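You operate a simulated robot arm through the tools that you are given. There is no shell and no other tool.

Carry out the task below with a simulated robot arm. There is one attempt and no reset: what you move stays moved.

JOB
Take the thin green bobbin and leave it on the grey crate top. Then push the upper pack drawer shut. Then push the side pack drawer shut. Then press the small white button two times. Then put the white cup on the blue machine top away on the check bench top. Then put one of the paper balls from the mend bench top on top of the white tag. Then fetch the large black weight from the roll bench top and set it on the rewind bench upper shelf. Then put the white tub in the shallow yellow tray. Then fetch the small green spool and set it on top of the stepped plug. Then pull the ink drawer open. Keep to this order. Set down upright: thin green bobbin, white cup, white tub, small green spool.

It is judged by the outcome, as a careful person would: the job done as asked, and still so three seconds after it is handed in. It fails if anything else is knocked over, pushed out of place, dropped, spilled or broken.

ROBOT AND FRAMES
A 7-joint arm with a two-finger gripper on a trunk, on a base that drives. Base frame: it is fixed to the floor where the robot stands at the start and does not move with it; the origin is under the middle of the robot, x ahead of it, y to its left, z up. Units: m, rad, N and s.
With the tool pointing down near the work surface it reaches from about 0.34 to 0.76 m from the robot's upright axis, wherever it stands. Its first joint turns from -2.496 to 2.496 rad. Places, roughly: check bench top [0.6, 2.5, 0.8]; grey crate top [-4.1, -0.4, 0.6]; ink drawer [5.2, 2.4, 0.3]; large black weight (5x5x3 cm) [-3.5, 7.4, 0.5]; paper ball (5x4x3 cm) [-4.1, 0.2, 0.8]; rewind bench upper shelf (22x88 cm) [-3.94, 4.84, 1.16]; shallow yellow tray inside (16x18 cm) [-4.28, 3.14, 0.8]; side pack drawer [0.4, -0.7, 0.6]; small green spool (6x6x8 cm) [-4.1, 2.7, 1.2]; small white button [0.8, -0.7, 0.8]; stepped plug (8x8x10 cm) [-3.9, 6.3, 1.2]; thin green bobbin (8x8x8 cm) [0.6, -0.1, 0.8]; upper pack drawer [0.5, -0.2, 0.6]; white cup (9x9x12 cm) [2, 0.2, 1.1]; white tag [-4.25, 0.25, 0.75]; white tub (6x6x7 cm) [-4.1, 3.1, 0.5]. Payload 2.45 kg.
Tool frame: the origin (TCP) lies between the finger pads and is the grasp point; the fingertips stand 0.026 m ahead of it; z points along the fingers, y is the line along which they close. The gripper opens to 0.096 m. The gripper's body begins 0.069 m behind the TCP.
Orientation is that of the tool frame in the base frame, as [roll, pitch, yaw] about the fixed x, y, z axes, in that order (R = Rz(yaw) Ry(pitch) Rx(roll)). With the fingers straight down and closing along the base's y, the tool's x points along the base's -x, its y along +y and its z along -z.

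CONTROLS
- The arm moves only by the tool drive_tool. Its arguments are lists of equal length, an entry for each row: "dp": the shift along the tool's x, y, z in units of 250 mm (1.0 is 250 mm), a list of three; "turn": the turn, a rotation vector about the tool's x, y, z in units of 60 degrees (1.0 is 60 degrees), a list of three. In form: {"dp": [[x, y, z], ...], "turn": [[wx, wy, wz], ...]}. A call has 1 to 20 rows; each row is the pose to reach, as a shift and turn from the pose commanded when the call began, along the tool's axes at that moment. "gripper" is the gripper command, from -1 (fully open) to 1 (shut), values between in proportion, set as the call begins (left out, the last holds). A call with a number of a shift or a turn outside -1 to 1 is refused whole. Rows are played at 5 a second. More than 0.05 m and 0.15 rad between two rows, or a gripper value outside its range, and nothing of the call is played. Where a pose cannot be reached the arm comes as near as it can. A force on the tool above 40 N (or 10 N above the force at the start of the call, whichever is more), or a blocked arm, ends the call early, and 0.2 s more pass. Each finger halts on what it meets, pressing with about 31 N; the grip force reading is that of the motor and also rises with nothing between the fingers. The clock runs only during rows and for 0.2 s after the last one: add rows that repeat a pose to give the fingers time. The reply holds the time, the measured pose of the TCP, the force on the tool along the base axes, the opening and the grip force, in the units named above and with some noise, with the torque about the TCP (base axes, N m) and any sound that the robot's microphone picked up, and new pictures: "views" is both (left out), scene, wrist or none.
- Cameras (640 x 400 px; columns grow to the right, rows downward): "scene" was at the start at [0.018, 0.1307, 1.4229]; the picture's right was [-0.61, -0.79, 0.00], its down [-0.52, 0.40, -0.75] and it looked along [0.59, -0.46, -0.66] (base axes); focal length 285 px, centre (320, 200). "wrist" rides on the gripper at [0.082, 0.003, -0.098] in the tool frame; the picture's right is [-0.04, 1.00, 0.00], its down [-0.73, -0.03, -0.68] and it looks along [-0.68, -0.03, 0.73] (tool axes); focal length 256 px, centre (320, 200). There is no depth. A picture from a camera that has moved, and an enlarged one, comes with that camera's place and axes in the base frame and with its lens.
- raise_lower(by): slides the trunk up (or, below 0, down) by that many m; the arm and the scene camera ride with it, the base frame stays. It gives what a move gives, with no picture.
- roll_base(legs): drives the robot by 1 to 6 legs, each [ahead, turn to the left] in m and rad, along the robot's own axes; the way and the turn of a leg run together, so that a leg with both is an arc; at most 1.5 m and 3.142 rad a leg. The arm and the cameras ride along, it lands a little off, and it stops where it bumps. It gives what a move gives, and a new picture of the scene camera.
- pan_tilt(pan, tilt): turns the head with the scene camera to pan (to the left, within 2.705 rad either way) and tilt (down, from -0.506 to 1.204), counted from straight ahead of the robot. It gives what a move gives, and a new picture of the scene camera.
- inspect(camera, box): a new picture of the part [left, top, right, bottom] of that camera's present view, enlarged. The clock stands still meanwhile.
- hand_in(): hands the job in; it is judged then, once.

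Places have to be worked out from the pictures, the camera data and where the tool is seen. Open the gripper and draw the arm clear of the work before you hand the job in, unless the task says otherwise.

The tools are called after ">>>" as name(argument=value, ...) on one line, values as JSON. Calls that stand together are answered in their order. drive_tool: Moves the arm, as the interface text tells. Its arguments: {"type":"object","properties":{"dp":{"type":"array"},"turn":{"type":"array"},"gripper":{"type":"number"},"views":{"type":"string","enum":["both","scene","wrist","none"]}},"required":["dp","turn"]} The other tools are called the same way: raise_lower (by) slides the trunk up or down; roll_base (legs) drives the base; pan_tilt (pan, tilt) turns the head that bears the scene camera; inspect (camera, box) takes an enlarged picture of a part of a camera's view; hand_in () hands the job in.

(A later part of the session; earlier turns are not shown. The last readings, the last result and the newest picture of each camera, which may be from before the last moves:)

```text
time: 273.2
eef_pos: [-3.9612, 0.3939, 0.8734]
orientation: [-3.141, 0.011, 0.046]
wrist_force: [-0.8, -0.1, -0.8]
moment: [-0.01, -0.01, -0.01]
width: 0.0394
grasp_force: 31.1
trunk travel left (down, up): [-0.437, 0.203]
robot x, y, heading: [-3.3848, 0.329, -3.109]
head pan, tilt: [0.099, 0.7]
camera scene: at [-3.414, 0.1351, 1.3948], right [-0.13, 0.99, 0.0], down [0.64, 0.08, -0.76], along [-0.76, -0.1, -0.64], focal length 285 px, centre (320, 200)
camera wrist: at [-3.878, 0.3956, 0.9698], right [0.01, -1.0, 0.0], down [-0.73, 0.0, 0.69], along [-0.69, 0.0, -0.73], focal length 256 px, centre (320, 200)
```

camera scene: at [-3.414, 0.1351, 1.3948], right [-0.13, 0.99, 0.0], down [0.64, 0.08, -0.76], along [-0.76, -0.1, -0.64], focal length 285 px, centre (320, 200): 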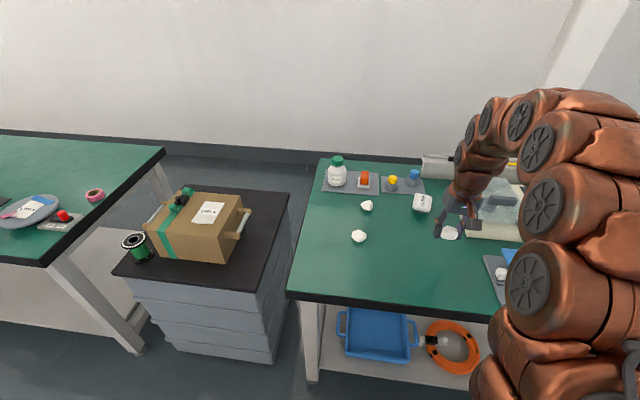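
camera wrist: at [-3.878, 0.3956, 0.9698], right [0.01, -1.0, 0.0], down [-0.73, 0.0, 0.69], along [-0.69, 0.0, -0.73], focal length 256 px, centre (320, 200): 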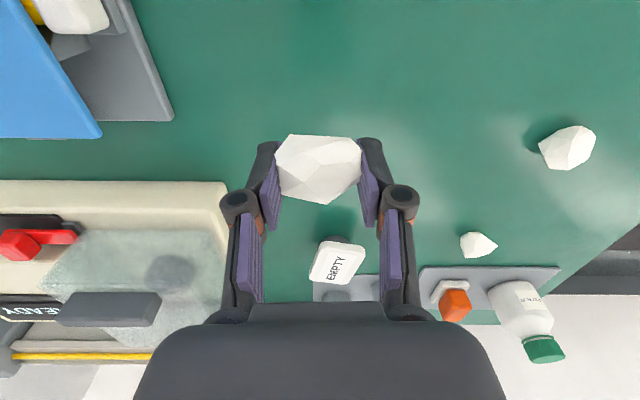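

Ball held; the tag re-reads at (-4.160, 0.373). It is at the edge of reach, so I roll 0.07 m closer first, then carry the ball over the tag.

>>> roll_base(legs=[[0.07, 0]])

>>> drive_tool(dp=[[-0.12, 0.0, -0.03], [-0.24, 0.02, -0.03], [-0.36, 0.04, -0.03], [-0.44, 0.05, 0], [-0.48, 0.05, 0], [-0.48, 0.05, 0]], turn=[[0, 0, 0], [0, 0, 0], [0, 0, 0], [0, 0, 0], [0, 0, 0], [0, 0, 0]], views="both")

```text
time: 274.2
eef_pos: [-4.0311, 0.3924, 0.8732]
orientation: [-3.139, 0.012, 0.043]
wrist_force: [0.7, 0.0, 0.2]
moment: [-0.01, 0.0, 0.0]
width: 0.0396
grasp_force: 30.5
trunk travel left (down, up): [-0.437, 0.203]
robot x, y, heading: [-3.4612, 0.3231, -3.116]
head pan, tilt: [0.099, 0.7]
camera scene: at [-3.4844, 0.133, 1.3948], right [-0.13, 0.99, 0.0], down [0.64, 0.08, -0.76], along [-0.76, -0.1, -0.64], focal length 285 px, centre (320, 200)
```

scene: 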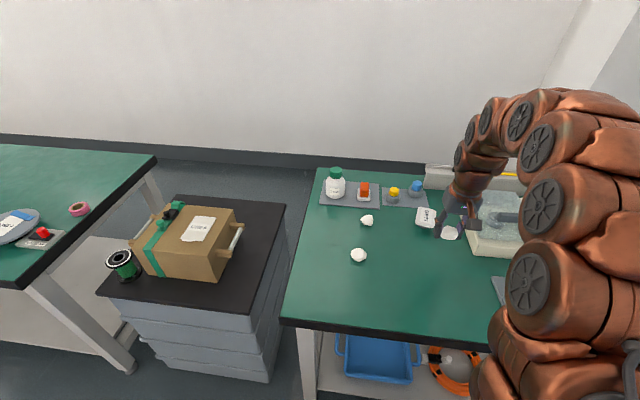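

```text
time: 275.6
eef_pos: [-4.1501, 0.3752, 0.8761]
orientation: [3.142, 0.01, 0.042]
wrist_force: [0.0, 0.0, 0.1]
moment: [-0.03, -0.02, -0.01]
width: 0.0393
grasp_force: 31.1
trunk travel left (down, up): [-0.437, 0.203]
robot x, y, heading: [-3.4556, 0.3239, -3.113]
head pan, tilt: [0.099, 0.7]
camera scene: at [-3.4844, 0.133, 1.3948], right [-0.13, 0.99, 0.0], down [0.64, 0.08, -0.76], along [-0.76, -0.1, -0.64], focal length 285 px, centre (320, 200)
camera wrist: at [-4.0662, 0.377, 0.9716], right [0.0, -1.0, 0.0], down [-0.73, 0.0, 0.69], along [-0.69, 0.0, -0.73], focal length 256 px, centre (320, 200)
```

scene: 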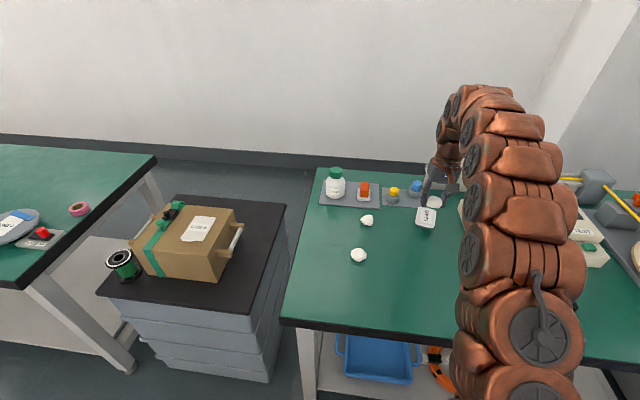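
wrist: 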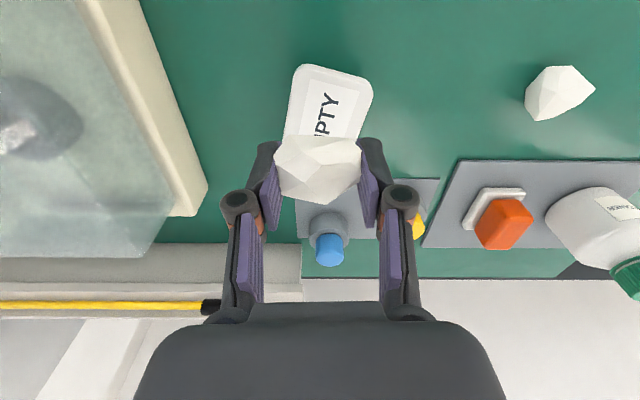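

Tag outline computes to about 5.5×8 cm centred at (-4.163, 0.374). I shift 13 mm further and lower the ball close to it.

>>> drive_tool(dp=[[-0.055, 0.003, 0.0], [-0.058, 0.003, 0.06], [-0.058, 0.003, 0.12], [-0.058, 0.003, 0.16], [-0.058, 0.003, 0.16]], turn=[[0, 0, 0], [0, 0, 0], [0, 0, 0], [0, 0, 0], [0, 0, 0]], views="wrist")

>>> inspect(camera="scene", box=[370, 150, 490, 250])

```text
time: 276.8
eef_pos: [-4.164, 0.3736, 0.8344]
orientation: [-3.141, 0.01, 0.045]
wrist_force: [0.4, 0.3, 0.4]
moment: [-0.01, -0.02, -0.01]
width: 0.0395
grasp_force: 31.0
trunk travel left (down, up): [-0.437, 0.203]
robot x, y, heading: [-3.4588, 0.323, -3.111]
head pan, tilt: [0.099, 0.7]
camera wrist: at [-4.0815, 0.3753, 0.931], right [0.0, -1.0, 0.0], down [-0.73, 0.0, 0.69], along [-0.69, 0.0, -0.73], focal length 256 px, centre (320, 200)
```

wrist: 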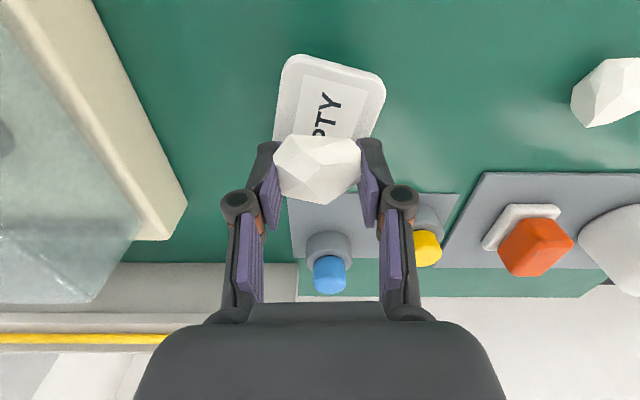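

```text
4.00 times, centred on (430, 200) of scene
camera zoom: at [-3.4845, 0.133, 1.3948], right [-0.13, 0.99, 0.0], down [0.64, 0.08, -0.76], along [-0.76, -0.1, -0.64], focal length 1139 px, centre (-120, 200)
```

zoom: 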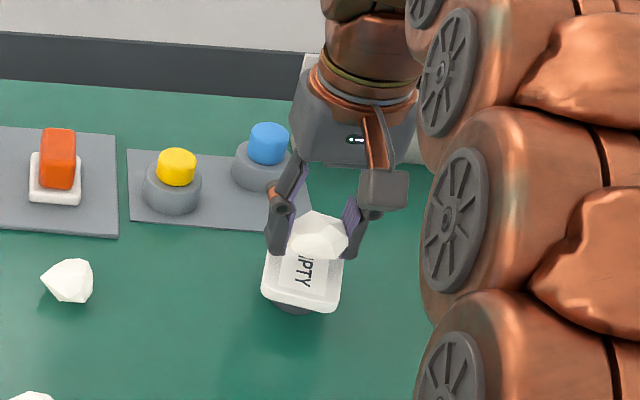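

The ball is over the tag's middle by both views. I lower in small steps to feel contact.

>>> drive_tool(dp=[[0, 0.003, 0.01], [0, 0.005, 0.02], [0, 0.005, 0.03]], turn=[[0, 0, 0], [0, 0, 0], [0, 0, 0]], views="none")

```text
time: 277.6
eef_pos: [-4.1646, 0.3736, 0.8268]
orientation: [3.141, 0.011, 0.045]
wrist_force: [-0.1, -0.3, 0.6]
moment: [0.03, 0.02, -0.01]
width: 0.0391
grasp_force: 31.0
trunk travel left (down, up): [-0.437, 0.203]
robot x, y, heading: [-3.4582, 0.3222, -3.111]
head pan, tilt: [0.099, 0.7]
```

>>> drive_tool(dp=[[0, 0, 0.01], [0, 0, 0.02]], turn=[[0, 0, 0], [0, 0, 0]], views="wrist")

>>> inspect(camera="scene", box=[390, 170, 470, 240])

```text
time: 278.2
eef_pos: [-4.1653, 0.3732, 0.8219]
orientation: [-3.138, 0.013, 0.044]
wrist_force: [-0.5, 0.2, 4.8]
moment: [0.0, -0.04, -0.02]
width: 0.0402
grasp_force: 31.0
trunk travel left (down, up): [-0.437, 0.203]
robot x, y, heading: [-3.4534, 0.3225, -3.113]
head pan, tilt: [0.099, 0.7]
camera wrist: at [-4.082, 0.3738, 0.9191], right [0.0, -1.0, 0.0], down [-0.73, 0.0, 0.69], along [-0.69, 0.0, -0.73], focal length 256 px, centre (320, 200)
```

wrist: 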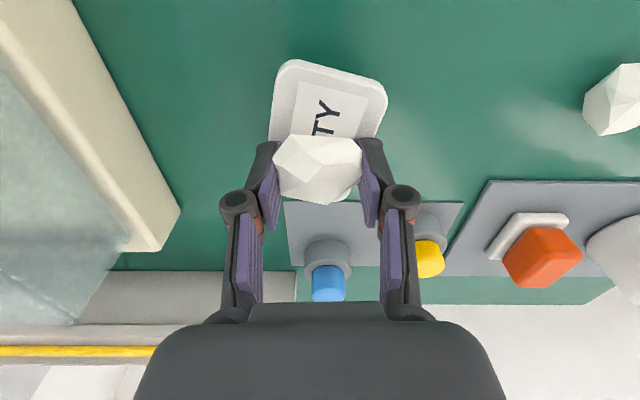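

```text
5.71 times, centred on (430, 205) of scene
camera zoom: at [-3.4842, 0.133, 1.3949], right [-0.13, 0.99, 0.0], down [0.64, 0.08, -0.77], along [-0.76, -0.1, -0.64], focal length 1627 px, centre (-309, 171)
```

zoom: 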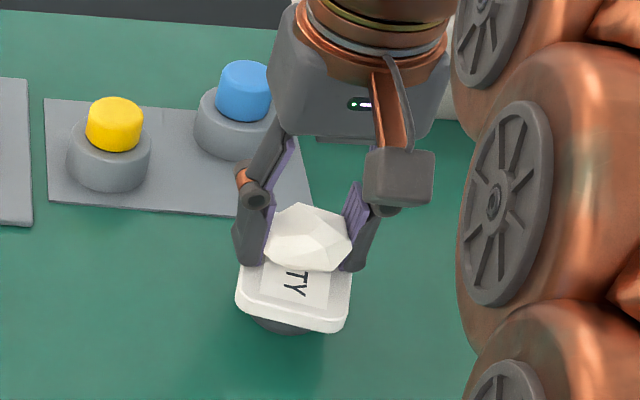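

Contact at 4.8 N, but the ball seems about 8 mm beyond the tag's centre. I lift 4 mm, shift 8 mm toward me and lower again.

>>> drive_tool(dp=[[0, 0, -0.02], [0.016, 0, -0.02], [0.034, 0, -0.02], [0.034, 0, -0.01], [0.034, 0, 0.0], [0.034, 0, 0.004]], turn=[[0, 0, 0], [0, 0, 0], [0, 0, 0], [0, 0, 0], [0, 0, 0], [0, 0, 0]], views="wrist")

>>> inspect(camera="scene", box=[390, 170, 470, 240])

```text
time: 279.6
eef_pos: [-4.1571, 0.3715, 0.8227]
orientation: [-3.14, 0.014, 0.042]
wrist_force: [0.2, -1.1, 15.1]
moment: [-0.11, -0.12, -0.01]
width: 0.0406
grasp_force: 31.4
trunk travel left (down, up): [-0.437, 0.203]
robot x, y, heading: [-3.456, 0.3217, -3.111]
head pan, tilt: [0.099, 0.7]
camera wrist: at [-4.0736, 0.3739, 0.9185], right [0.0, -1.0, 0.0], down [-0.72, 0.0, 0.69], along [-0.69, 0.0, -0.72], focal length 256 px, centre (320, 200)
```

wrist: 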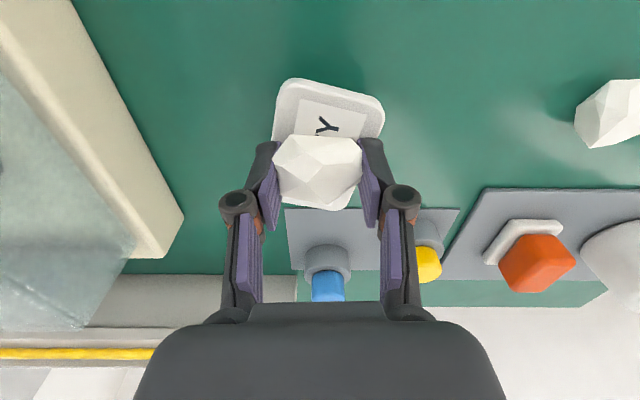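

```text
5.71 times, centred on (430, 205) of scene
camera zoom: at [-3.4837, 0.1329, 1.395], right [-0.13, 0.99, 0.0], down [0.64, 0.08, -0.77], along [-0.76, -0.1, -0.64], focal length 1627 px, centre (-309, 171)
```

zoom: 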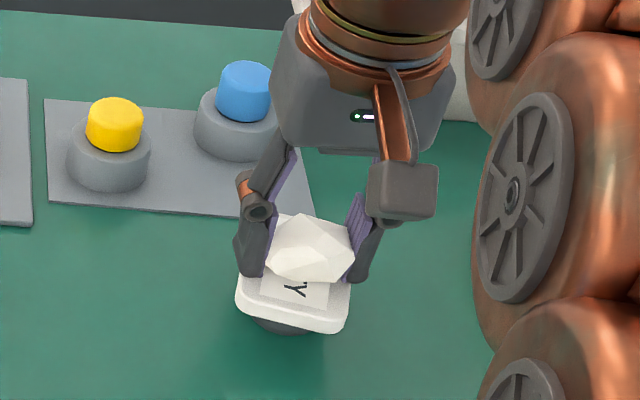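

The tag spans x -4.124…-4.21, so the ball is well on it. I ease off the pressing force, then open the fingers gently.

>>> drive_tool(dp=[[0, 0, -0.008], [0, 0, -0.008]], turn=[[0, 0, 0], [0, 0, 0]], views="none")

>>> drive_tool(dp=[[0, 0, 0], [0, 0, 0], [0, 0, 0], [0, 0, 0]], turn=[[0, 0, 0], [0, 0, 0], [0, 0, 0], [0, 0, 0]], gripper=-0.35, views="wrist")

```text
time: 280.2
eef_pos: [-4.1565, 0.3738, 0.8228]
orientation: [-3.139, 0.012, 0.044]
wrist_force: [-0.9, -0.5, 4.8]
moment: [-0.03, -0.05, -0.02]
width: 0.0403
grasp_force: 30.7
trunk travel left (down, up): [-0.437, 0.203]
robot x, y, heading: [-3.457, 0.3226, -3.114]
head pan, tilt: [0.099, 0.7]
```

```text
time: 281.2
eef_pos: [-4.1571, 0.3726, 0.8216]
orientation: [3.141, 0.012, 0.043]
wrist_force: [0.6, 0.1, -0.2]
moment: [0.0, 0.0, 0.0]
width: 0.065
grasp_force: 0.1
trunk travel left (down, up): [-0.437, 0.203]
robot x, y, heading: [-3.4546, 0.3245, -3.109]
head pan, tilt: [0.099, 0.7]
camera wrist: at [-4.0737, 0.3743, 0.9193], right [0.0, -1.0, 0.0], down [-0.73, 0.0, 0.69], along [-0.69, 0.0, -0.73], focal length 256 px, centre (320, 200)
```

wrist: 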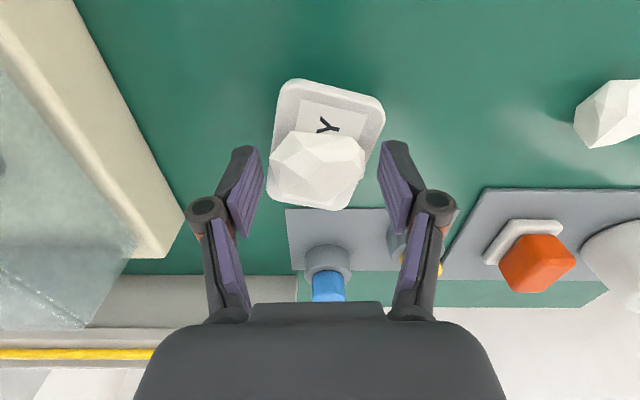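

The ball rests on the tag. I lift straight up and verify from both cameras.

>>> drive_tool(dp=[[0, 0, -0.05], [0, 0, -0.12], [0, 0, -0.25], [0, 0, -0.4], [0, 0, -0.55], [0.2, 0, -0.6], [0.4, 0, -0.6], [0.6, 0, -0.6]], turn=[[0, 0, 0], [0, 0, 0], [0, 0, 0], [0, 0, 0], [0, 0, 0], [0, 0, 0], [0, 0, 0], [0, 0, 0]], views="both")

>>> inspect(camera="scene", box=[390, 170, 470, 240])

```text
refused: row 6 steps farther than a row can; nothing moved
```

```text
5.71 times, centred on (430, 205) of scene
camera zoom: at [-3.4845, 0.133, 1.3948], right [-0.13, 0.99, 0.0], down [0.64, 0.08, -0.76], along [-0.76, -0.1, -0.64], focal length 1627 px, centre (-309, 171)
```

zoom: 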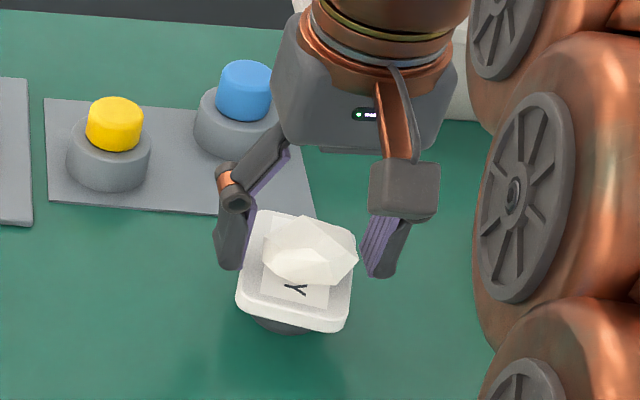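

The row was too long, so I repeat the lift with smaller steps.

>>> drive_tool(dp=[[0, 0, -0.05], [0, 0, -0.12], [0, 0, -0.25], [0, 0, -0.4], [0, 0, -0.55], [0.1, 0, -0.6], [0.28, 0, -0.6], [0.46, 0, -0.6], [0.6, 0, -0.6]], turn=[[0, 0, 0], [0, 0, 0], [0, 0, 0], [0, 0, 0], [0, 0, 0], [0, 0, 0], [0, 0, 0], [0, 0, 0], [0, 0, 0]], views="wrist")

>>> inspect(camera="scene", box=[370, 150, 490, 250])

```text
time: 283.2
eef_pos: [-4.0043, 0.3821, 0.9713]
orientation: [-3.14, 0.008, 0.043]
wrist_force: [-0.2, 0.3, 0.1]
moment: [0.01, -0.07, -0.03]
width: 0.0648
grasp_force: 0.1
trunk travel left (down, up): [-0.437, 0.203]
robot x, y, heading: [-3.4596, 0.3241, -3.106]
head pan, tilt: [0.099, 0.7]
camera wrist: at [-3.9211, 0.3825, 1.0682], right [0.0, -1.0, 0.0], down [-0.73, 0.0, 0.69], along [-0.69, 0.0, -0.73], focal length 256 px, centre (320, 200)
```

wrist: 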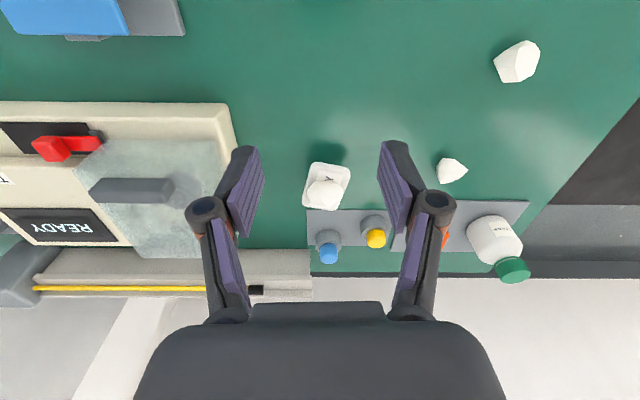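

```text
4.00 times, centred on (430, 200) of scene
camera zoom: at [-3.4849, 0.1329, 1.3947], right [-0.13, 0.99, 0.0], down [0.64, 0.08, -0.76], along [-0.76, -0.1, -0.64], focal length 1139 px, centre (-120, 200)
```

zoom: 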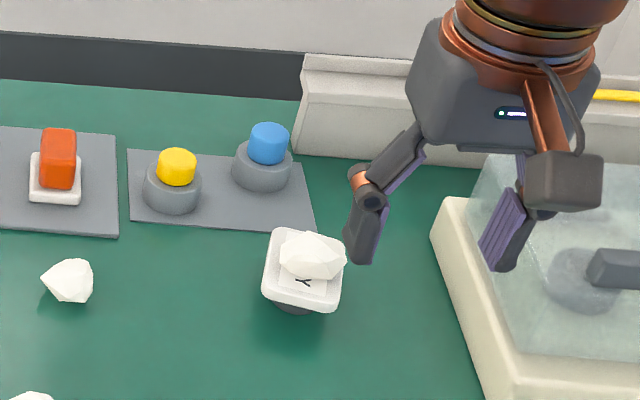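

The ball sits on the tag, resting still. Next is the large black weight on the roll bench near (-3.5, 7.4). I tuck the arm, back into the aisle and turn to face +y.

>>> drive_tool(dp=[[0.1, 0, -0.1], [0.24, 0, -0.2], [0.38, 0, -0.25], [0.42, 0, -0.25]], turn=[[0, 0, 0], [0, 0, 0], [0, 0, 0], [0, 0, 0]], views="none")

>>> roll_base(legs=[[-0.85, 0], [0, -1.6]])

>>> pan_tilt(pan=0.3, tilt=0.3)

```text
time: 284.2
eef_pos: [-3.9008, 0.3847, 1.0338]
orientation: [3.142, 0.01, 0.042]
wrist_force: [0.2, -0.2, -0.5]
moment: [0.0, -0.03, -0.04]
width: 0.0646
grasp_force: 0.1
trunk travel left (down, up): [-0.437, 0.203]
robot x, y, heading: [-3.4562, 0.326, -3.112]
head pan, tilt: [0.099, 0.7]
```

```text
time: 292.6
eef_pos: [-2.5318, 0.7842, 1.033]
orientation: [3.141, 0.011, -1.573]
wrist_force: [0.4, 0.6, -0.3]
moment: [-0.01, -0.02, 0.01]
width: 0.065
grasp_force: 0.0
trunk travel left (down, up): [-0.437, 0.203]
robot x, y, heading: [-2.6154, 0.3469, 1.554]
head pan, tilt: [0.099, 0.7]
camera scene: at [-2.8013, 0.3815, 1.3948], right [1.0, 0.08, 0.0], down [0.05, -0.64, -0.76], along [-0.06, 0.76, -0.64], focal length 285 px, centre (320, 200)
```

scene: 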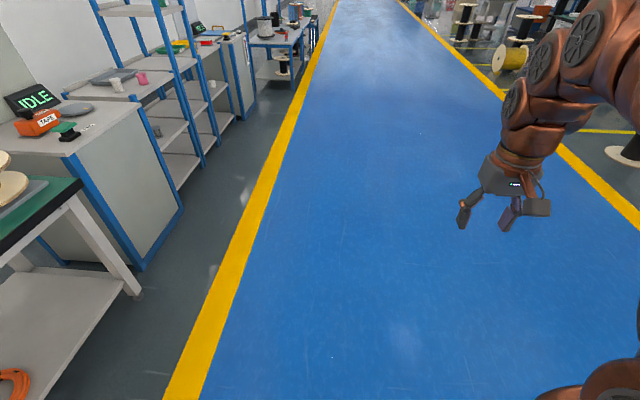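

```text
time: 293.4
eef_pos: [-2.5321, 0.7834, 1.0339]
orientation: [-3.14, 0.01, -1.572]
wrist_force: [0.5, 0.2, -0.4]
moment: [0.02, 0.0, 0.0]
width: 0.0648
grasp_force: 0.1
trunk travel left (down, up): [-0.437, 0.203]
robot x, y, heading: [-2.6124, 0.3424, 1.551]
head pan, tilt: [0.3, 0.3]
camera scene: at [-2.8204, 0.3865, 1.4308], right [0.96, 0.28, 0.0], down [0.08, -0.28, -0.95], along [-0.27, 0.92, -0.3], focal length 285 px, centre (320, 200)
```

scene: 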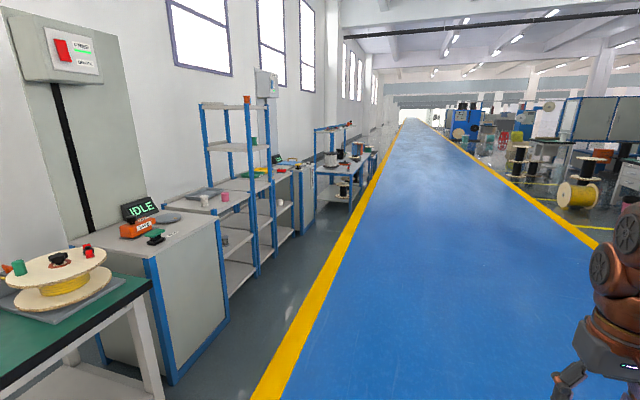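

The aisle is clear. I drive about 5.6 m along it past the shelving.

>>> roll_base(legs=[[1.5, 0.03], [1.5, 0], [1.5, 0], [1.1, 0]])

>>> pan_tilt(pan=0.6, tilt=0.5)

>>> pan_tilt(pan=1.6, tilt=0.4)

```text
time: 320.1
eef_pos: [-2.6667, 6.3732, 1.0339]
orientation: [-3.141, 0.01, -1.539]
wrist_force: [-0.3, -0.1, 0.4]
moment: [-0.02, 0.0, 0.03]
width: 0.0648
grasp_force: 0.0
trunk travel left (down, up): [-0.437, 0.203]
robot x, y, heading: [-2.7352, 5.9304, 1.59]
head pan, tilt: [0.3, 0.3]
camera scene: at [-2.9421, 5.9658, 1.4309], right [0.95, 0.31, 0.0], down [0.09, -0.28, -0.96], along [-0.3, 0.91, -0.3], focal length 285 px, centre (320, 200)
```

scene: 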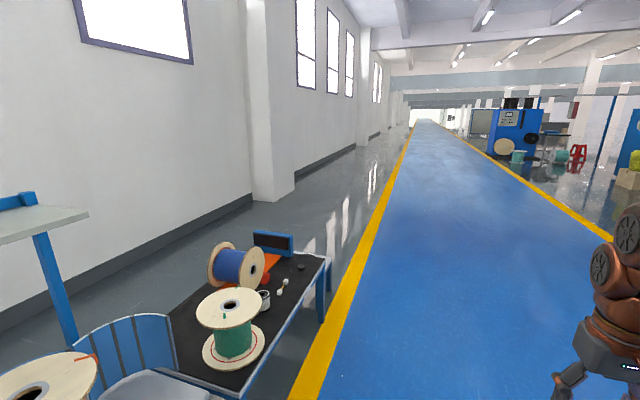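

```text
time: 320.9
eef_pos: [-2.668, 6.3733, 1.0346]
orientation: [3.14, 0.011, -1.539]
wrist_force: [0.1, 0.0, 0.6]
moment: [-0.02, -0.02, 0.02]
width: 0.0646
grasp_force: 0.1
trunk travel left (down, up): [-0.437, 0.203]
robot x, y, heading: [-2.7373, 5.9258, 1.589]
head pan, tilt: [0.6, 0.499]
camera scene: at [-2.9656, 5.9513, 1.4125], right [0.81, 0.58, 0.0], down [0.28, -0.39, -0.88], along [-0.51, 0.72, -0.48], focal length 285 px, centre (320, 200)
```

scene: 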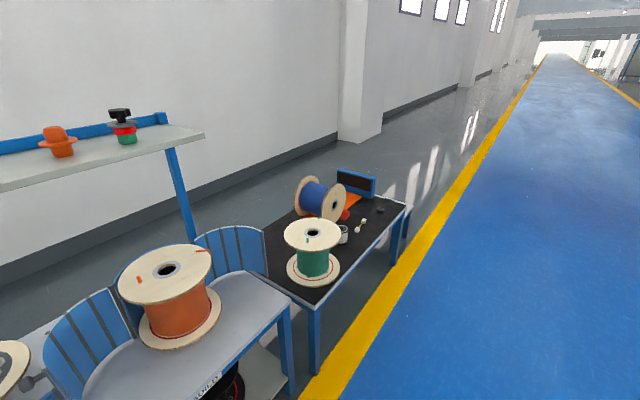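

```text
time: 322.2
eef_pos: [-2.6672, 6.3735, 1.0343]
orientation: [3.141, 0.011, -1.537]
wrist_force: [0.2, -0.7, -0.2]
moment: [0.0, -0.01, 0.04]
width: 0.0651
grasp_force: 0.2
trunk travel left (down, up): [-0.437, 0.203]
robot x, y, heading: [-2.7324, 5.9336, 1.59]
head pan, tilt: [1.6, 0.4]
camera scene: at [-3.0054, 5.8728, 1.4216], right [-0.05, 1.0, 0.0], down [0.39, 0.02, -0.92], along [-0.92, -0.04, -0.39], focal length 285 px, centre (320, 200)
```

scene: 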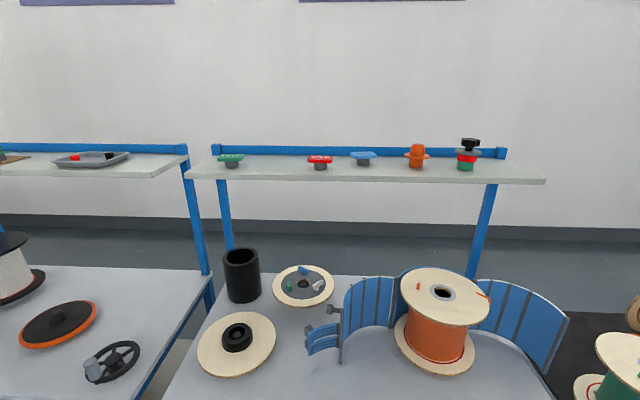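

The black-topped low table at the end is the roll bench (top z≈0.5, front edge x≈-3.44, y 6.6–7.6). I drive 1.35 m further and turn to face it.

>>> roll_base(legs=[[1.35, 0], [0, 1.55]])

>>> pan_tilt(pan=-0.1, tilt=0.7)

>>> inspect(camera="wrist", box=[0, 0, 640, 400])

```text
time: 332.5
eef_pos: [-3.2133, 7.3296, 1.0339]
orientation: [-3.139, 0.009, 0.01]
wrist_force: [0.0, -0.3, -0.2]
moment: [0.0, 0.02, 0.02]
width: 0.0649
grasp_force: 0.0
trunk travel left (down, up): [-0.437, 0.203]
robot x, y, heading: [-2.7746, 7.252, 3.138]
head pan, tilt: [1.6, 0.4]
camera scene: at [-2.7193, 6.9795, 1.4216], right [-1.0, -0.03, 0.0], down [-0.01, 0.39, -0.92], along [0.02, -0.92, -0.39], focal length 285 px, centre (320, 200)
```

scene: 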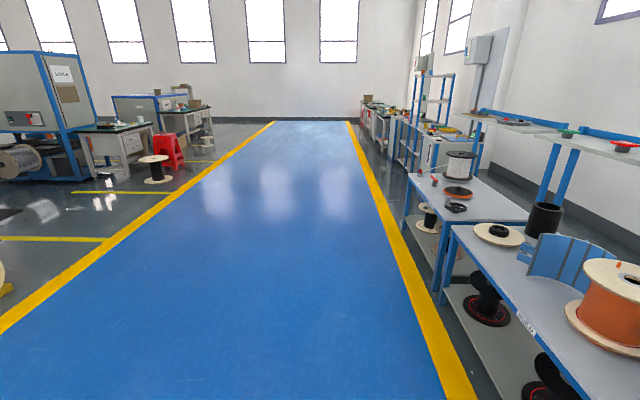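

```text
time: 334.3
eef_pos: [-3.2145, 7.3299, 1.0339]
orientation: [-3.139, 0.01, 0.012]
wrist_force: [0.2, -0.3, 0.4]
moment: [0.01, -0.01, -0.02]
width: 0.0649
grasp_force: 0.0
trunk travel left (down, up): [-0.437, 0.203]
robot x, y, heading: [-2.7723, 7.2514, 3.134]
head pan, tilt: [-0.099, 0.7]
camera scene: at [-2.8063, 7.0807, 1.3948], right [0.1, 0.99, 0.0], down [0.64, -0.07, -0.77], along [-0.76, 0.08, -0.64], focal length 285 px, centre (320, 200)
```

scene: 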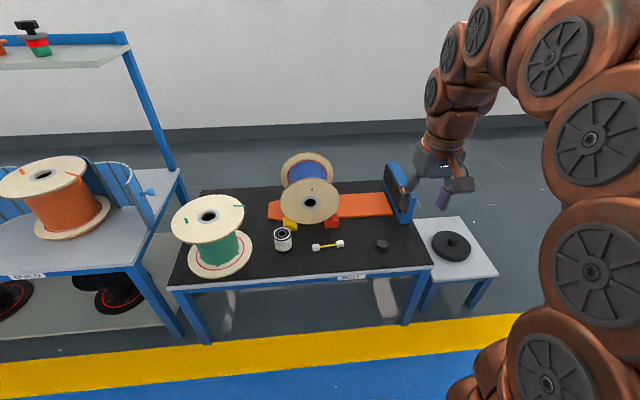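

```text
1.00 times, centred on (320, 200) of wrist (not enlarged: the box is as wide or as high as the picture)
camera zoom: at [-3.131, 7.3279, 1.1309], right [-0.03, -1.0, 0.0], down [-0.73, 0.02, 0.69], along [-0.69, 0.02, -0.73], focal length 256 px, centre (320, 200)
```

zoom: 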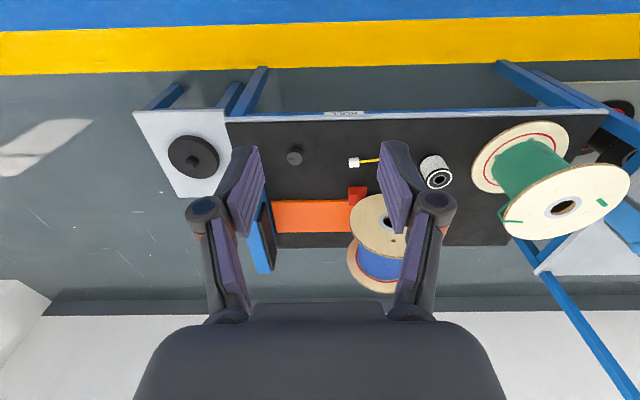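

The black weight is the small cylinder at about (-3.54, 7.41) on the black top (z≈0.5). I roll 0.2 m closer and lower the trunk 0.25 m.

>>> roll_base(legs=[[0.2, 0]])

>>> raise_lower(by=-0.25)

>>> drive_tool(dp=[[-0.12, -0.08, 0.05], [-0.24, -0.16, 0.1], [-0.36, -0.24, 0.2], [-0.46, -0.32, 0.3], [-0.46, -0.32, 0.4], [-0.46, -0.32, 0.4]], turn=[[0, 0, 0], [0, 0, 0], [0, 0, 0], [0, 0, 0], [0, 0, 0], [0, 0, 0]], gripper=-0.8)

```text
time: 335.9
eef_pos: [-3.4146, 7.327, 1.0343]
orientation: [-3.14, 0.011, 0.016]
wrist_force: [-0.1, 0.4, -0.6]
moment: [-0.02, 0.01, -0.01]
width: 0.0645
grasp_force: 0.0
trunk travel left (down, up): [-0.437, 0.203]
robot x, y, heading: [-2.9726, 7.2557, -3.141]
head pan, tilt: [-0.099, 0.7]
camera scene: at [-3.0059, 7.0808, 1.3948], right [0.1, 1.0, 0.0], down [0.64, -0.06, -0.76], along [-0.76, 0.07, -0.64], focal length 285 px, centre (320, 200)
```

scene: 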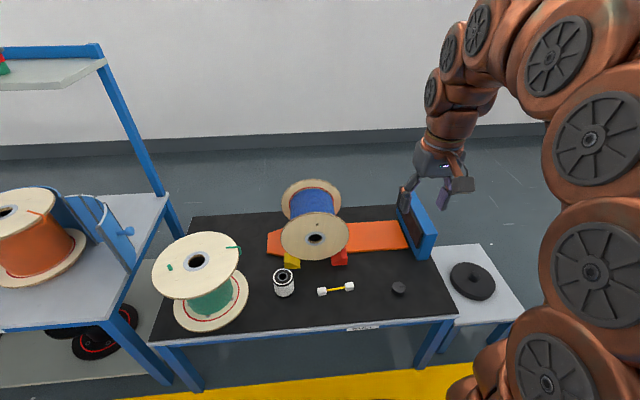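

```text
time: 338.4
eef_pos: [-3.4156, 7.3287, 0.7848]
orientation: [-3.14, 0.011, 0.016]
wrist_force: [0.0, 0.3, -0.6]
moment: [0.0, 0.03, 0.03]
width: 0.0649
grasp_force: 0.1
trunk travel left (down, up): [-0.187, 0.453]
robot x, y, heading: [-2.9737, 7.2566, -3.141]
head pan, tilt: [-0.099, 0.7]
```

```text
time: 339.9
eef_pos: [-3.5321, 7.4074, 0.6845]
orientation: [-3.139, 0.013, 0.016]
wrist_force: [-0.2, 0.1, -0.3]
moment: [-0.01, -0.02, -0.03]
width: 0.086
grasp_force: 0.0
trunk travel left (down, up): [-0.187, 0.453]
robot x, y, heading: [-2.9719, 7.2486, -3.137]
head pan, tilt: [-0.099, 0.7]
camera scene: at [-3.0059, 7.0808, 1.1448], right [0.1, 1.0, 0.0], down [0.64, -0.06, -0.76], along [-0.76, 0.07, -0.64], focal length 285 px, centre (320, 200)
camera wrist: at [-3.4487, 7.4059, 0.7816], right [-0.02, -1.0, 0.0], down [-0.73, 0.02, 0.69], along [-0.69, 0.02, -0.73], focal length 256 px, centre (320, 200)
```

scene: 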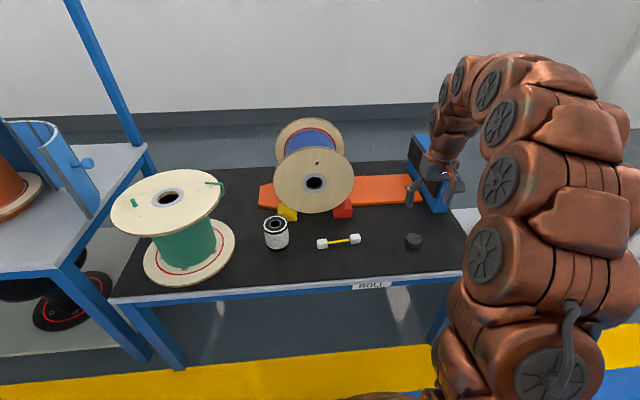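
wrist: 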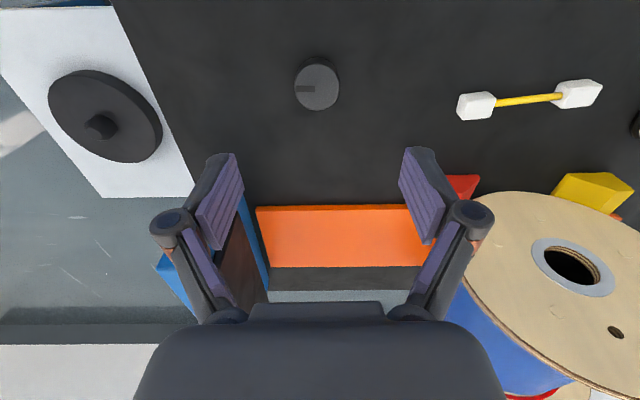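

Combining views: weight top at about (-3.546, 7.411, 0.505). I move over it and descend partway to refine.

>>> drive_tool(dp=[[-0.03, -0.01, 0.1], [-0.055, -0.015, 0.2], [-0.055, -0.015, 0.3], [-0.055, -0.015, 0.4], [-0.055, -0.015, 0.4]], turn=[[0, 0, 0], [0, 0, 0], [0, 0, 0], [0, 0, 0], [0, 0, 0]], views="wrist")

```text
time: 341.1
eef_pos: [-3.5482, 7.409, 0.5857]
orientation: [-3.141, 0.014, 0.017]
wrist_force: [0.4, 0.4, 0.2]
moment: [0.03, -0.02, 0.0]
width: 0.0863
grasp_force: 0.0
trunk travel left (down, up): [-0.187, 0.453]
robot x, y, heading: [-2.9721, 7.2556, -3.141]
head pan, tilt: [-0.099, 0.7]
camera wrist: at [-3.4646, 7.4084, 0.6825], right [-0.02, -1.0, 0.0], down [-0.73, 0.02, 0.69], along [-0.69, 0.02, -0.73], focal length 256 px, centre (320, 200)
```

wrist: 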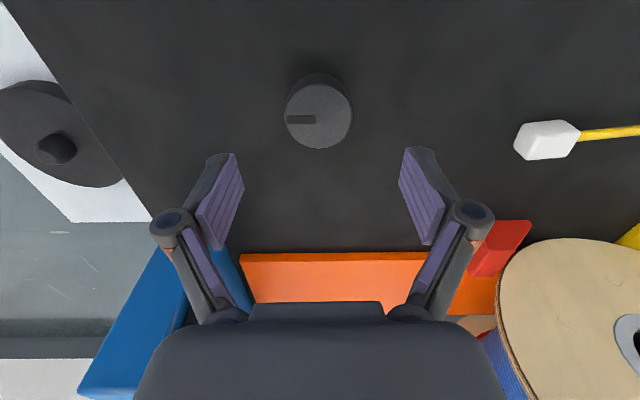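

Weight top at (-3.549, 7.412, 0.50). I descend to TCP z≈0.508 and close on it.

>>> drive_tool(dp=[[-0.002, -0.01, 0.1], [-0.002, -0.012, 0.2], [-0.002, -0.012, 0.27], [-0.002, -0.012, 0.31], [-0.002, -0.012, 0.31]], turn=[[0, 0, 0], [0, 0, 0], [0, 0, 0], [0, 0, 0], [0, 0, 0]], views="wrist")

>>> drive_tool(dp=[[0, 0, 0], [0, 0, 0], [0, 0, 0], [0, 0, 0], [0, 0, 0]], turn=[[0, 0, 0], [0, 0, 0], [0, 0, 0], [0, 0, 0], [0, 0, 0]], gripper=1, views="wrist")

```text
time: 342.3
eef_pos: [-3.5495, 7.4124, 0.5157]
orientation: [-3.139, 0.023, 0.015]
wrist_force: [24.8, -6.3, 59.4]
moment: [-1.49, -1.09, 0.7]
width: 0.086
grasp_force: 38.9
trunk travel left (down, up): [-0.187, 0.453]
robot x, y, heading: [-2.9744, 7.2511, -3.137]
head pan, tilt: [-0.099, 0.7]
stopped in row 5: the force on the tool passed its limit at 44 N (the readings are from after the stop); the commanded pose is now the measured one
camera wrist: at [-3.4649, 7.4109, 0.6111], right [-0.02, -1.0, 0.0], down [-0.72, 0.02, 0.7], along [-0.69, 0.02, -0.72], focal length 256 px, centre (320, 200)
```

wrist: 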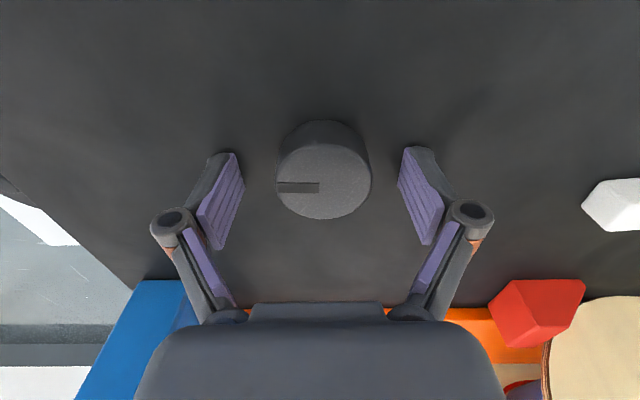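

```text
time: 343.2
eef_pos: [-3.5497, 7.4108, 0.5174]
orientation: [-3.142, 0.027, 0.015]
wrist_force: [29.6, -21.8, 75.7]
moment: [-1.94, -1.45, 0.45]
width: 0.0783
grasp_force: 44.6
trunk travel left (down, up): [-0.187, 0.453]
robot x, y, heading: [-2.9736, 7.2534, -3.134]
head pan, tilt: [-0.099, 0.7]
stopped in row 4: the force on the tool passed its limit at 78 N (the readings are from after the stop); the commanded pose is now the measured one
camera wrist: at [-3.4652, 7.4086, 0.6136], right [-0.02, -1.0, 0.0], down [-0.72, 0.02, 0.7], along [-0.7, 0.02, -0.72], focal length 256 px, centre (320, 200)
```

wrist: 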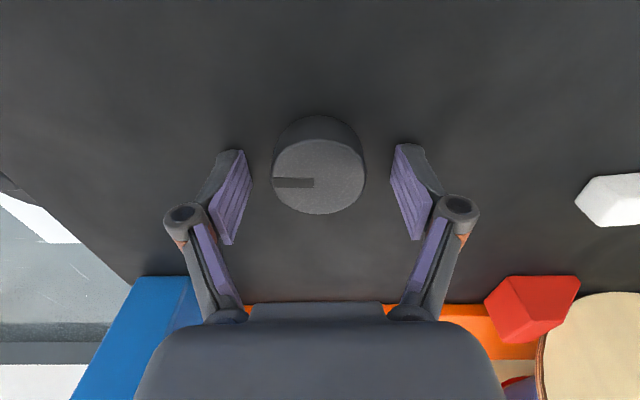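

The fingertips are pressing on the bench (top ≈0.49). I raise 11 mm first and then close.

>>> drive_tool(dp=[[0, 0, -0.045], [0, 0, -0.045]], turn=[[0, 0, 0], [0, 0, 0]], gripper=-0.6, views="none")

>>> drive_tool(dp=[[0, 0, 0], [0, 0, 0], [0, 0, 0], [0, 0, 0], [0, 0, 0]], turn=[[0, 0, 0], [0, 0, 0], [0, 0, 0], [0, 0, 0], [0, 0, 0]], gripper=1, views="wrist")

```text
time: 343.8
eef_pos: [-3.5508, 7.4134, 0.5221]
orientation: [-3.138, 0.021, 0.014]
wrist_force: [0.0, -0.8, -0.8]
moment: [-0.03, -0.01, -0.02]
width: 0.0768
grasp_force: 0.1
trunk travel left (down, up): [-0.187, 0.453]
robot x, y, heading: [-2.9747, 7.2535, -3.143]
head pan, tilt: [-0.099, 0.7]
```

```text
time: 345.0
eef_pos: [-3.5508, 7.4128, 0.5253]
orientation: [-3.139, 0.021, 0.014]
wrist_force: [-1.1, -13.1, 23.6]
moment: [-0.98, -0.34, -0.26]
width: 0.0454
grasp_force: 31.1
trunk travel left (down, up): [-0.187, 0.453]
robot x, y, heading: [-2.9768, 7.2518, -3.138]
head pan, tilt: [-0.099, 0.7]
camera wrist: at [-3.4667, 7.4108, 0.621], right [-0.03, -1.0, 0.0], down [-0.72, 0.02, 0.7], along [-0.7, 0.02, -0.72], focal length 256 px, centre (320, 200)
```

wrist: 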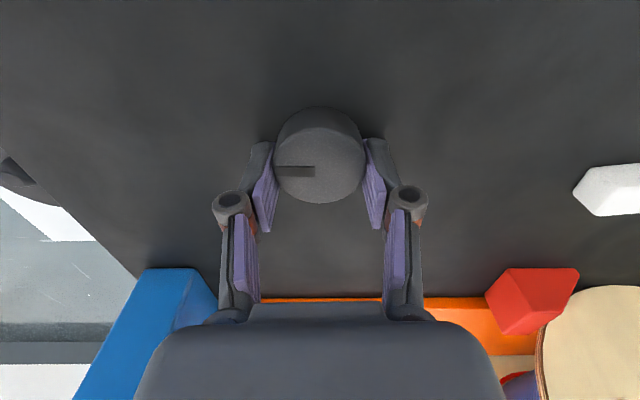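

Gripped at 0.045 m. I lift it straight up.

>>> drive_tool(dp=[[0, 0, -0.06], [0, 0, -0.16], [0, 0, -0.3], [0, 0, -0.45], [0, 0, -0.6], [0, 0, -0.75], [0, 0, -0.75]], turn=[[0, 0, 0], [0, 0, 0], [0, 0, 0], [0, 0, 0], [0, 0, 0], [0, 0, 0], [0, 0, 0]], views="both")

```text
time: 346.6
eef_pos: [-3.5464, 7.4138, 0.7091]
orientation: [-3.139, 0.021, 0.015]
wrist_force: [0.1, 0.2, -2.5]
moment: [0.02, 0.0, -0.02]
width: 0.0452
grasp_force: 31.0
trunk travel left (down, up): [-0.187, 0.453]
robot x, y, heading: [-2.9687, 7.2548, -3.139]
head pan, tilt: [-0.099, 0.7]
camera scene: at [-3.0058, 7.0807, 1.1447], right [0.1, 1.0, 0.0], down [0.64, -0.06, -0.76], along [-0.76, 0.07, -0.64], focal length 285 px, centre (320, 200)
camera wrist: at [-3.4632, 7.4119, 0.8055], right [-0.02, -1.0, 0.0], down [-0.72, 0.02, 0.69], along [-0.69, 0.02, -0.72], focal length 256 px, centre (320, 200)
```

scene: 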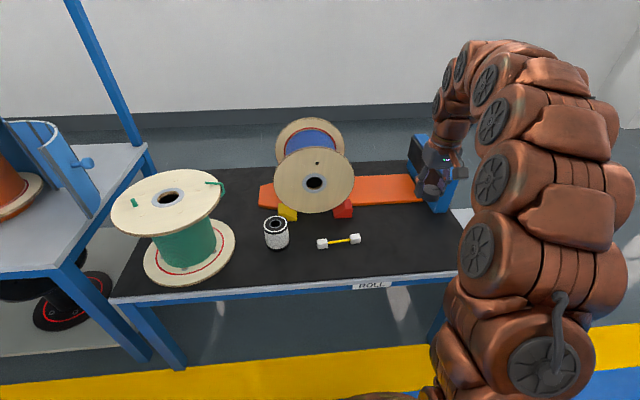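
wrist: 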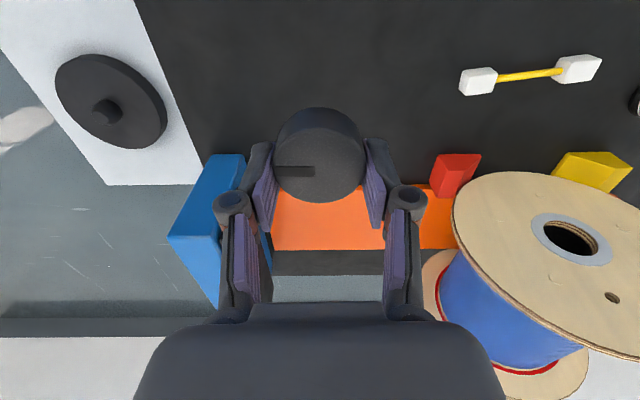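

The weight is held. The target shelf is high and set back, so I will need the tool tilted about 35° there; I set the weight back down and re-grasp it with that tilt so it can be placed flat.

>>> drive_tool(dp=[[0, 0, 0.15], [0, 0, 0.3], [0, 0, 0.45], [0, 0, 0.6], [0, 0, 0.69], [0, 0, 0.72], [0, 0, 0.73]], turn=[[0, 0, 0], [0, 0, 0], [0, 0, 0], [0, 0, 0], [0, 0, 0], [0, 0, 0], [0, 0, 0]], views="none")

```text
time: 348.2
eef_pos: [-3.5521, 7.4134, 0.5293]
orientation: [-3.139, 0.021, 0.015]
wrist_force: [0.2, 0.6, -1.6]
moment: [0.02, 0.02, -0.01]
width: 0.0452
grasp_force: 30.7
trunk travel left (down, up): [-0.187, 0.453]
robot x, y, heading: [-2.9753, 7.2506, -3.138]
head pan, tilt: [-0.099, 0.7]
```

>>> drive_tool(dp=[[0, 0, 0.012], [0, 0, 0.022]], turn=[[0, 0, 0], [0, 0, 0]], views="none")

```text
time: 348.8
eef_pos: [-3.5531, 7.4129, 0.5252]
orientation: [-3.139, 0.024, 0.015]
wrist_force: [5.2, -1.6, 24.4]
moment: [-0.41, -0.64, 0.04]
width: 0.0452
grasp_force: 31.0
trunk travel left (down, up): [-0.187, 0.453]
robot x, y, heading: [-2.9766, 7.2525, -3.137]
head pan, tilt: [-0.099, 0.7]
```

It's back on the bench. I release, rise 7 cm, and tilt the tool forward 35°.

>>> drive_tool(dp=[[0, 0, -0.01], [0, 0, -0.01], [0, 0, -0.01], [0, 0, -0.1], [0, 0, -0.2], [0, 0, -0.3], [0, 0, -0.3]], turn=[[0, 0, 0], [0, 0, 0], [0, 0, 0], [0, 0, 0], [0, 0, 0], [0, 0, 0], [0, 0, 0]], gripper=-0.7, views="none")

>>> drive_tool(dp=[[0, 0, 0], [0, 0, 0], [0, 0, 0], [0, 0, 0], [0, 0, 0], [0, 0, 0]], turn=[[0, -0.12, 0], [0, -0.24, 0], [0, -0.36, 0], [0, -0.48, 0], [0, -0.6, 0], [0, -0.6, 0]], views="wrist")

```text
time: 350.4
eef_pos: [-3.548, 7.4113, 0.5981]
orientation: [-3.138, 0.018, 0.015]
wrist_force: [0.2, 0.1, -1.1]
moment: [-0.01, 0.0, 0.01]
width: 0.0814
grasp_force: 0.1
trunk travel left (down, up): [-0.187, 0.453]
robot x, y, heading: [-2.9735, 7.2512, -3.141]
head pan, tilt: [-0.099, 0.7]
```

```text
time: 351.8
eef_pos: [-3.5496, 7.4139, 0.5982]
orientation: [-3.139, 0.648, 0.017]
wrist_force: [-0.4, 0.8, 0.1]
moment: [0.01, 0.0, 0.04]
width: 0.0815
grasp_force: 0.0
trunk travel left (down, up): [-0.187, 0.453]
robot x, y, heading: [-2.9714, 7.255, -3.138]
head pan, tilt: [-0.099, 0.7]
camera wrist: at [-3.4241, 7.4117, 0.6263], right [-0.02, -1.0, 0.02], down [-0.17, 0.02, 0.98], along [-0.98, 0.01, -0.17], focal length 256 px, centre (320, 200)
```

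wrist: 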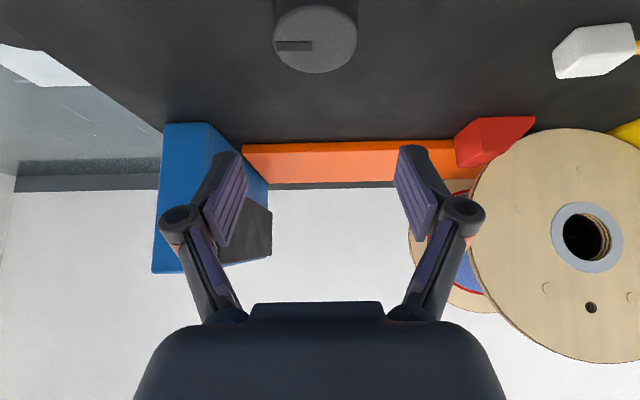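

Tilted by 37°. I lower vertically around the weight and close.

>>> drive_tool(dp=[[0.05, 0, 0.07], [0.1, 0, 0.14], [0.14, 0, 0.2], [0.16, 0, 0.225], [0.16, 0, 0.225]], turn=[[0, 0, 0], [0, 0, 0], [0, 0, 0], [0, 0, 0], [0, 0, 0]], views="both")

```text
time: 353.0
eef_pos: [-3.5518, 7.4122, 0.529]
orientation: [-3.139, 0.649, 0.018]
wrist_force: [0.2, -0.2, 0.3]
moment: [0.01, 0.01, 0.01]
width: 0.0817
grasp_force: 0.2
trunk travel left (down, up): [-0.187, 0.453]
robot x, y, heading: [-2.9739, 7.256, -3.136]
head pan, tilt: [-0.099, 0.7]
camera scene: at [-3.0057, 7.0807, 1.1448], right [0.1, 1.0, 0.0], down [0.64, -0.06, -0.76], along [-0.76, 0.07, -0.64], focal length 285 px, centre (320, 200)
camera wrist: at [-3.427, 7.412, 0.5573], right [-0.02, -1.0, 0.02], down [-0.17, 0.02, 0.98], along [-0.98, 0.01, -0.18], focal length 256 px, centre (320, 200)
```

scene: 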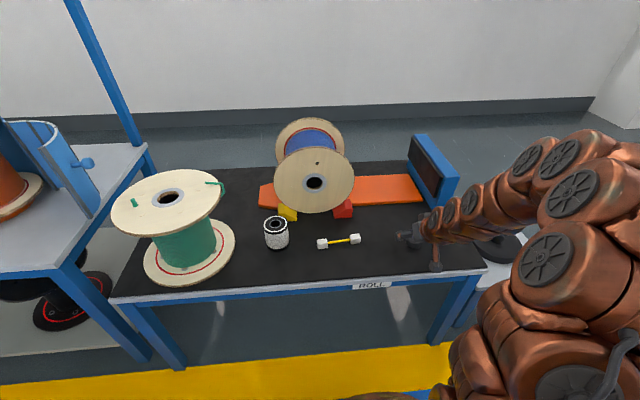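
wrist: 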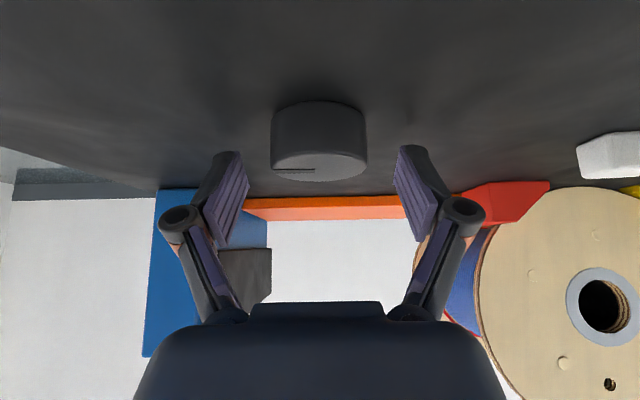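

The weight centre lies a bit below the pads; I shift 6 mm down and 6 mm back, then close.

>>> drive_tool(dp=[[0.034, 0, 0.005], [0.034, 0, 0.005]], turn=[[0, 0, 0], [0, 0, 0]], views="none")

>>> drive_tool(dp=[[0, 0, 0], [0, 0, 0], [0, 0, 0], [0, 0, 0], [0, 0, 0]], turn=[[0, 0, 0], [0, 0, 0], [0, 0, 0], [0, 0, 0], [0, 0, 0]], gripper=1, views="wrist")

```text
time: 353.6
eef_pos: [-3.5447, 7.4135, 0.5219]
orientation: [-3.138, 0.648, 0.019]
wrist_force: [-0.2, 0.0, -0.3]
moment: [0.0, 0.01, -0.02]
width: 0.0814
grasp_force: 0.1
trunk travel left (down, up): [-0.187, 0.453]
robot x, y, heading: [-2.9724, 7.2523, -3.14]
head pan, tilt: [-0.099, 0.7]
```

```text
time: 354.2
eef_pos: [-3.5457, 7.4071, 0.5262]
orientation: [-3.138, 0.656, 0.024]
wrist_force: [10.8, -32.4, 40.7]
moment: [-2.19, -0.15, 0.52]
width: 0.0479
grasp_force: 26.4
trunk travel left (down, up): [-0.187, 0.453]
robot x, y, heading: [-2.9718, 7.2523, -3.139]
head pan, tilt: [-0.099, 0.7]
stopped in row 3: the force on the tool passed its limit at 49 N (the readings are from after the stop); the commanded pose is now the measured one
camera wrist: at [-3.4208, 7.4077, 0.5545], right [-0.01, -1.0, 0.02], down [-0.17, 0.02, 0.99], along [-0.99, 0.01, -0.17], focal length 256 px, centre (320, 200)
```

wrist: 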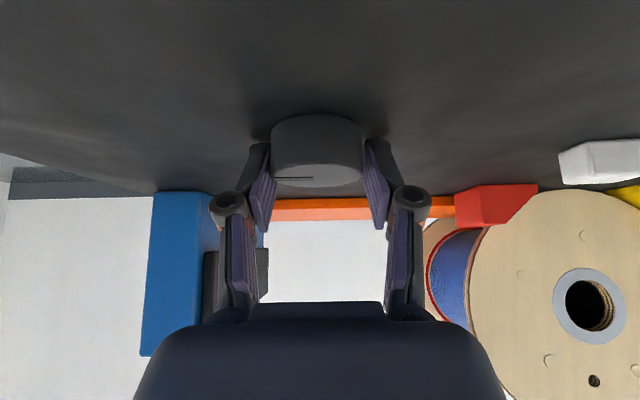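

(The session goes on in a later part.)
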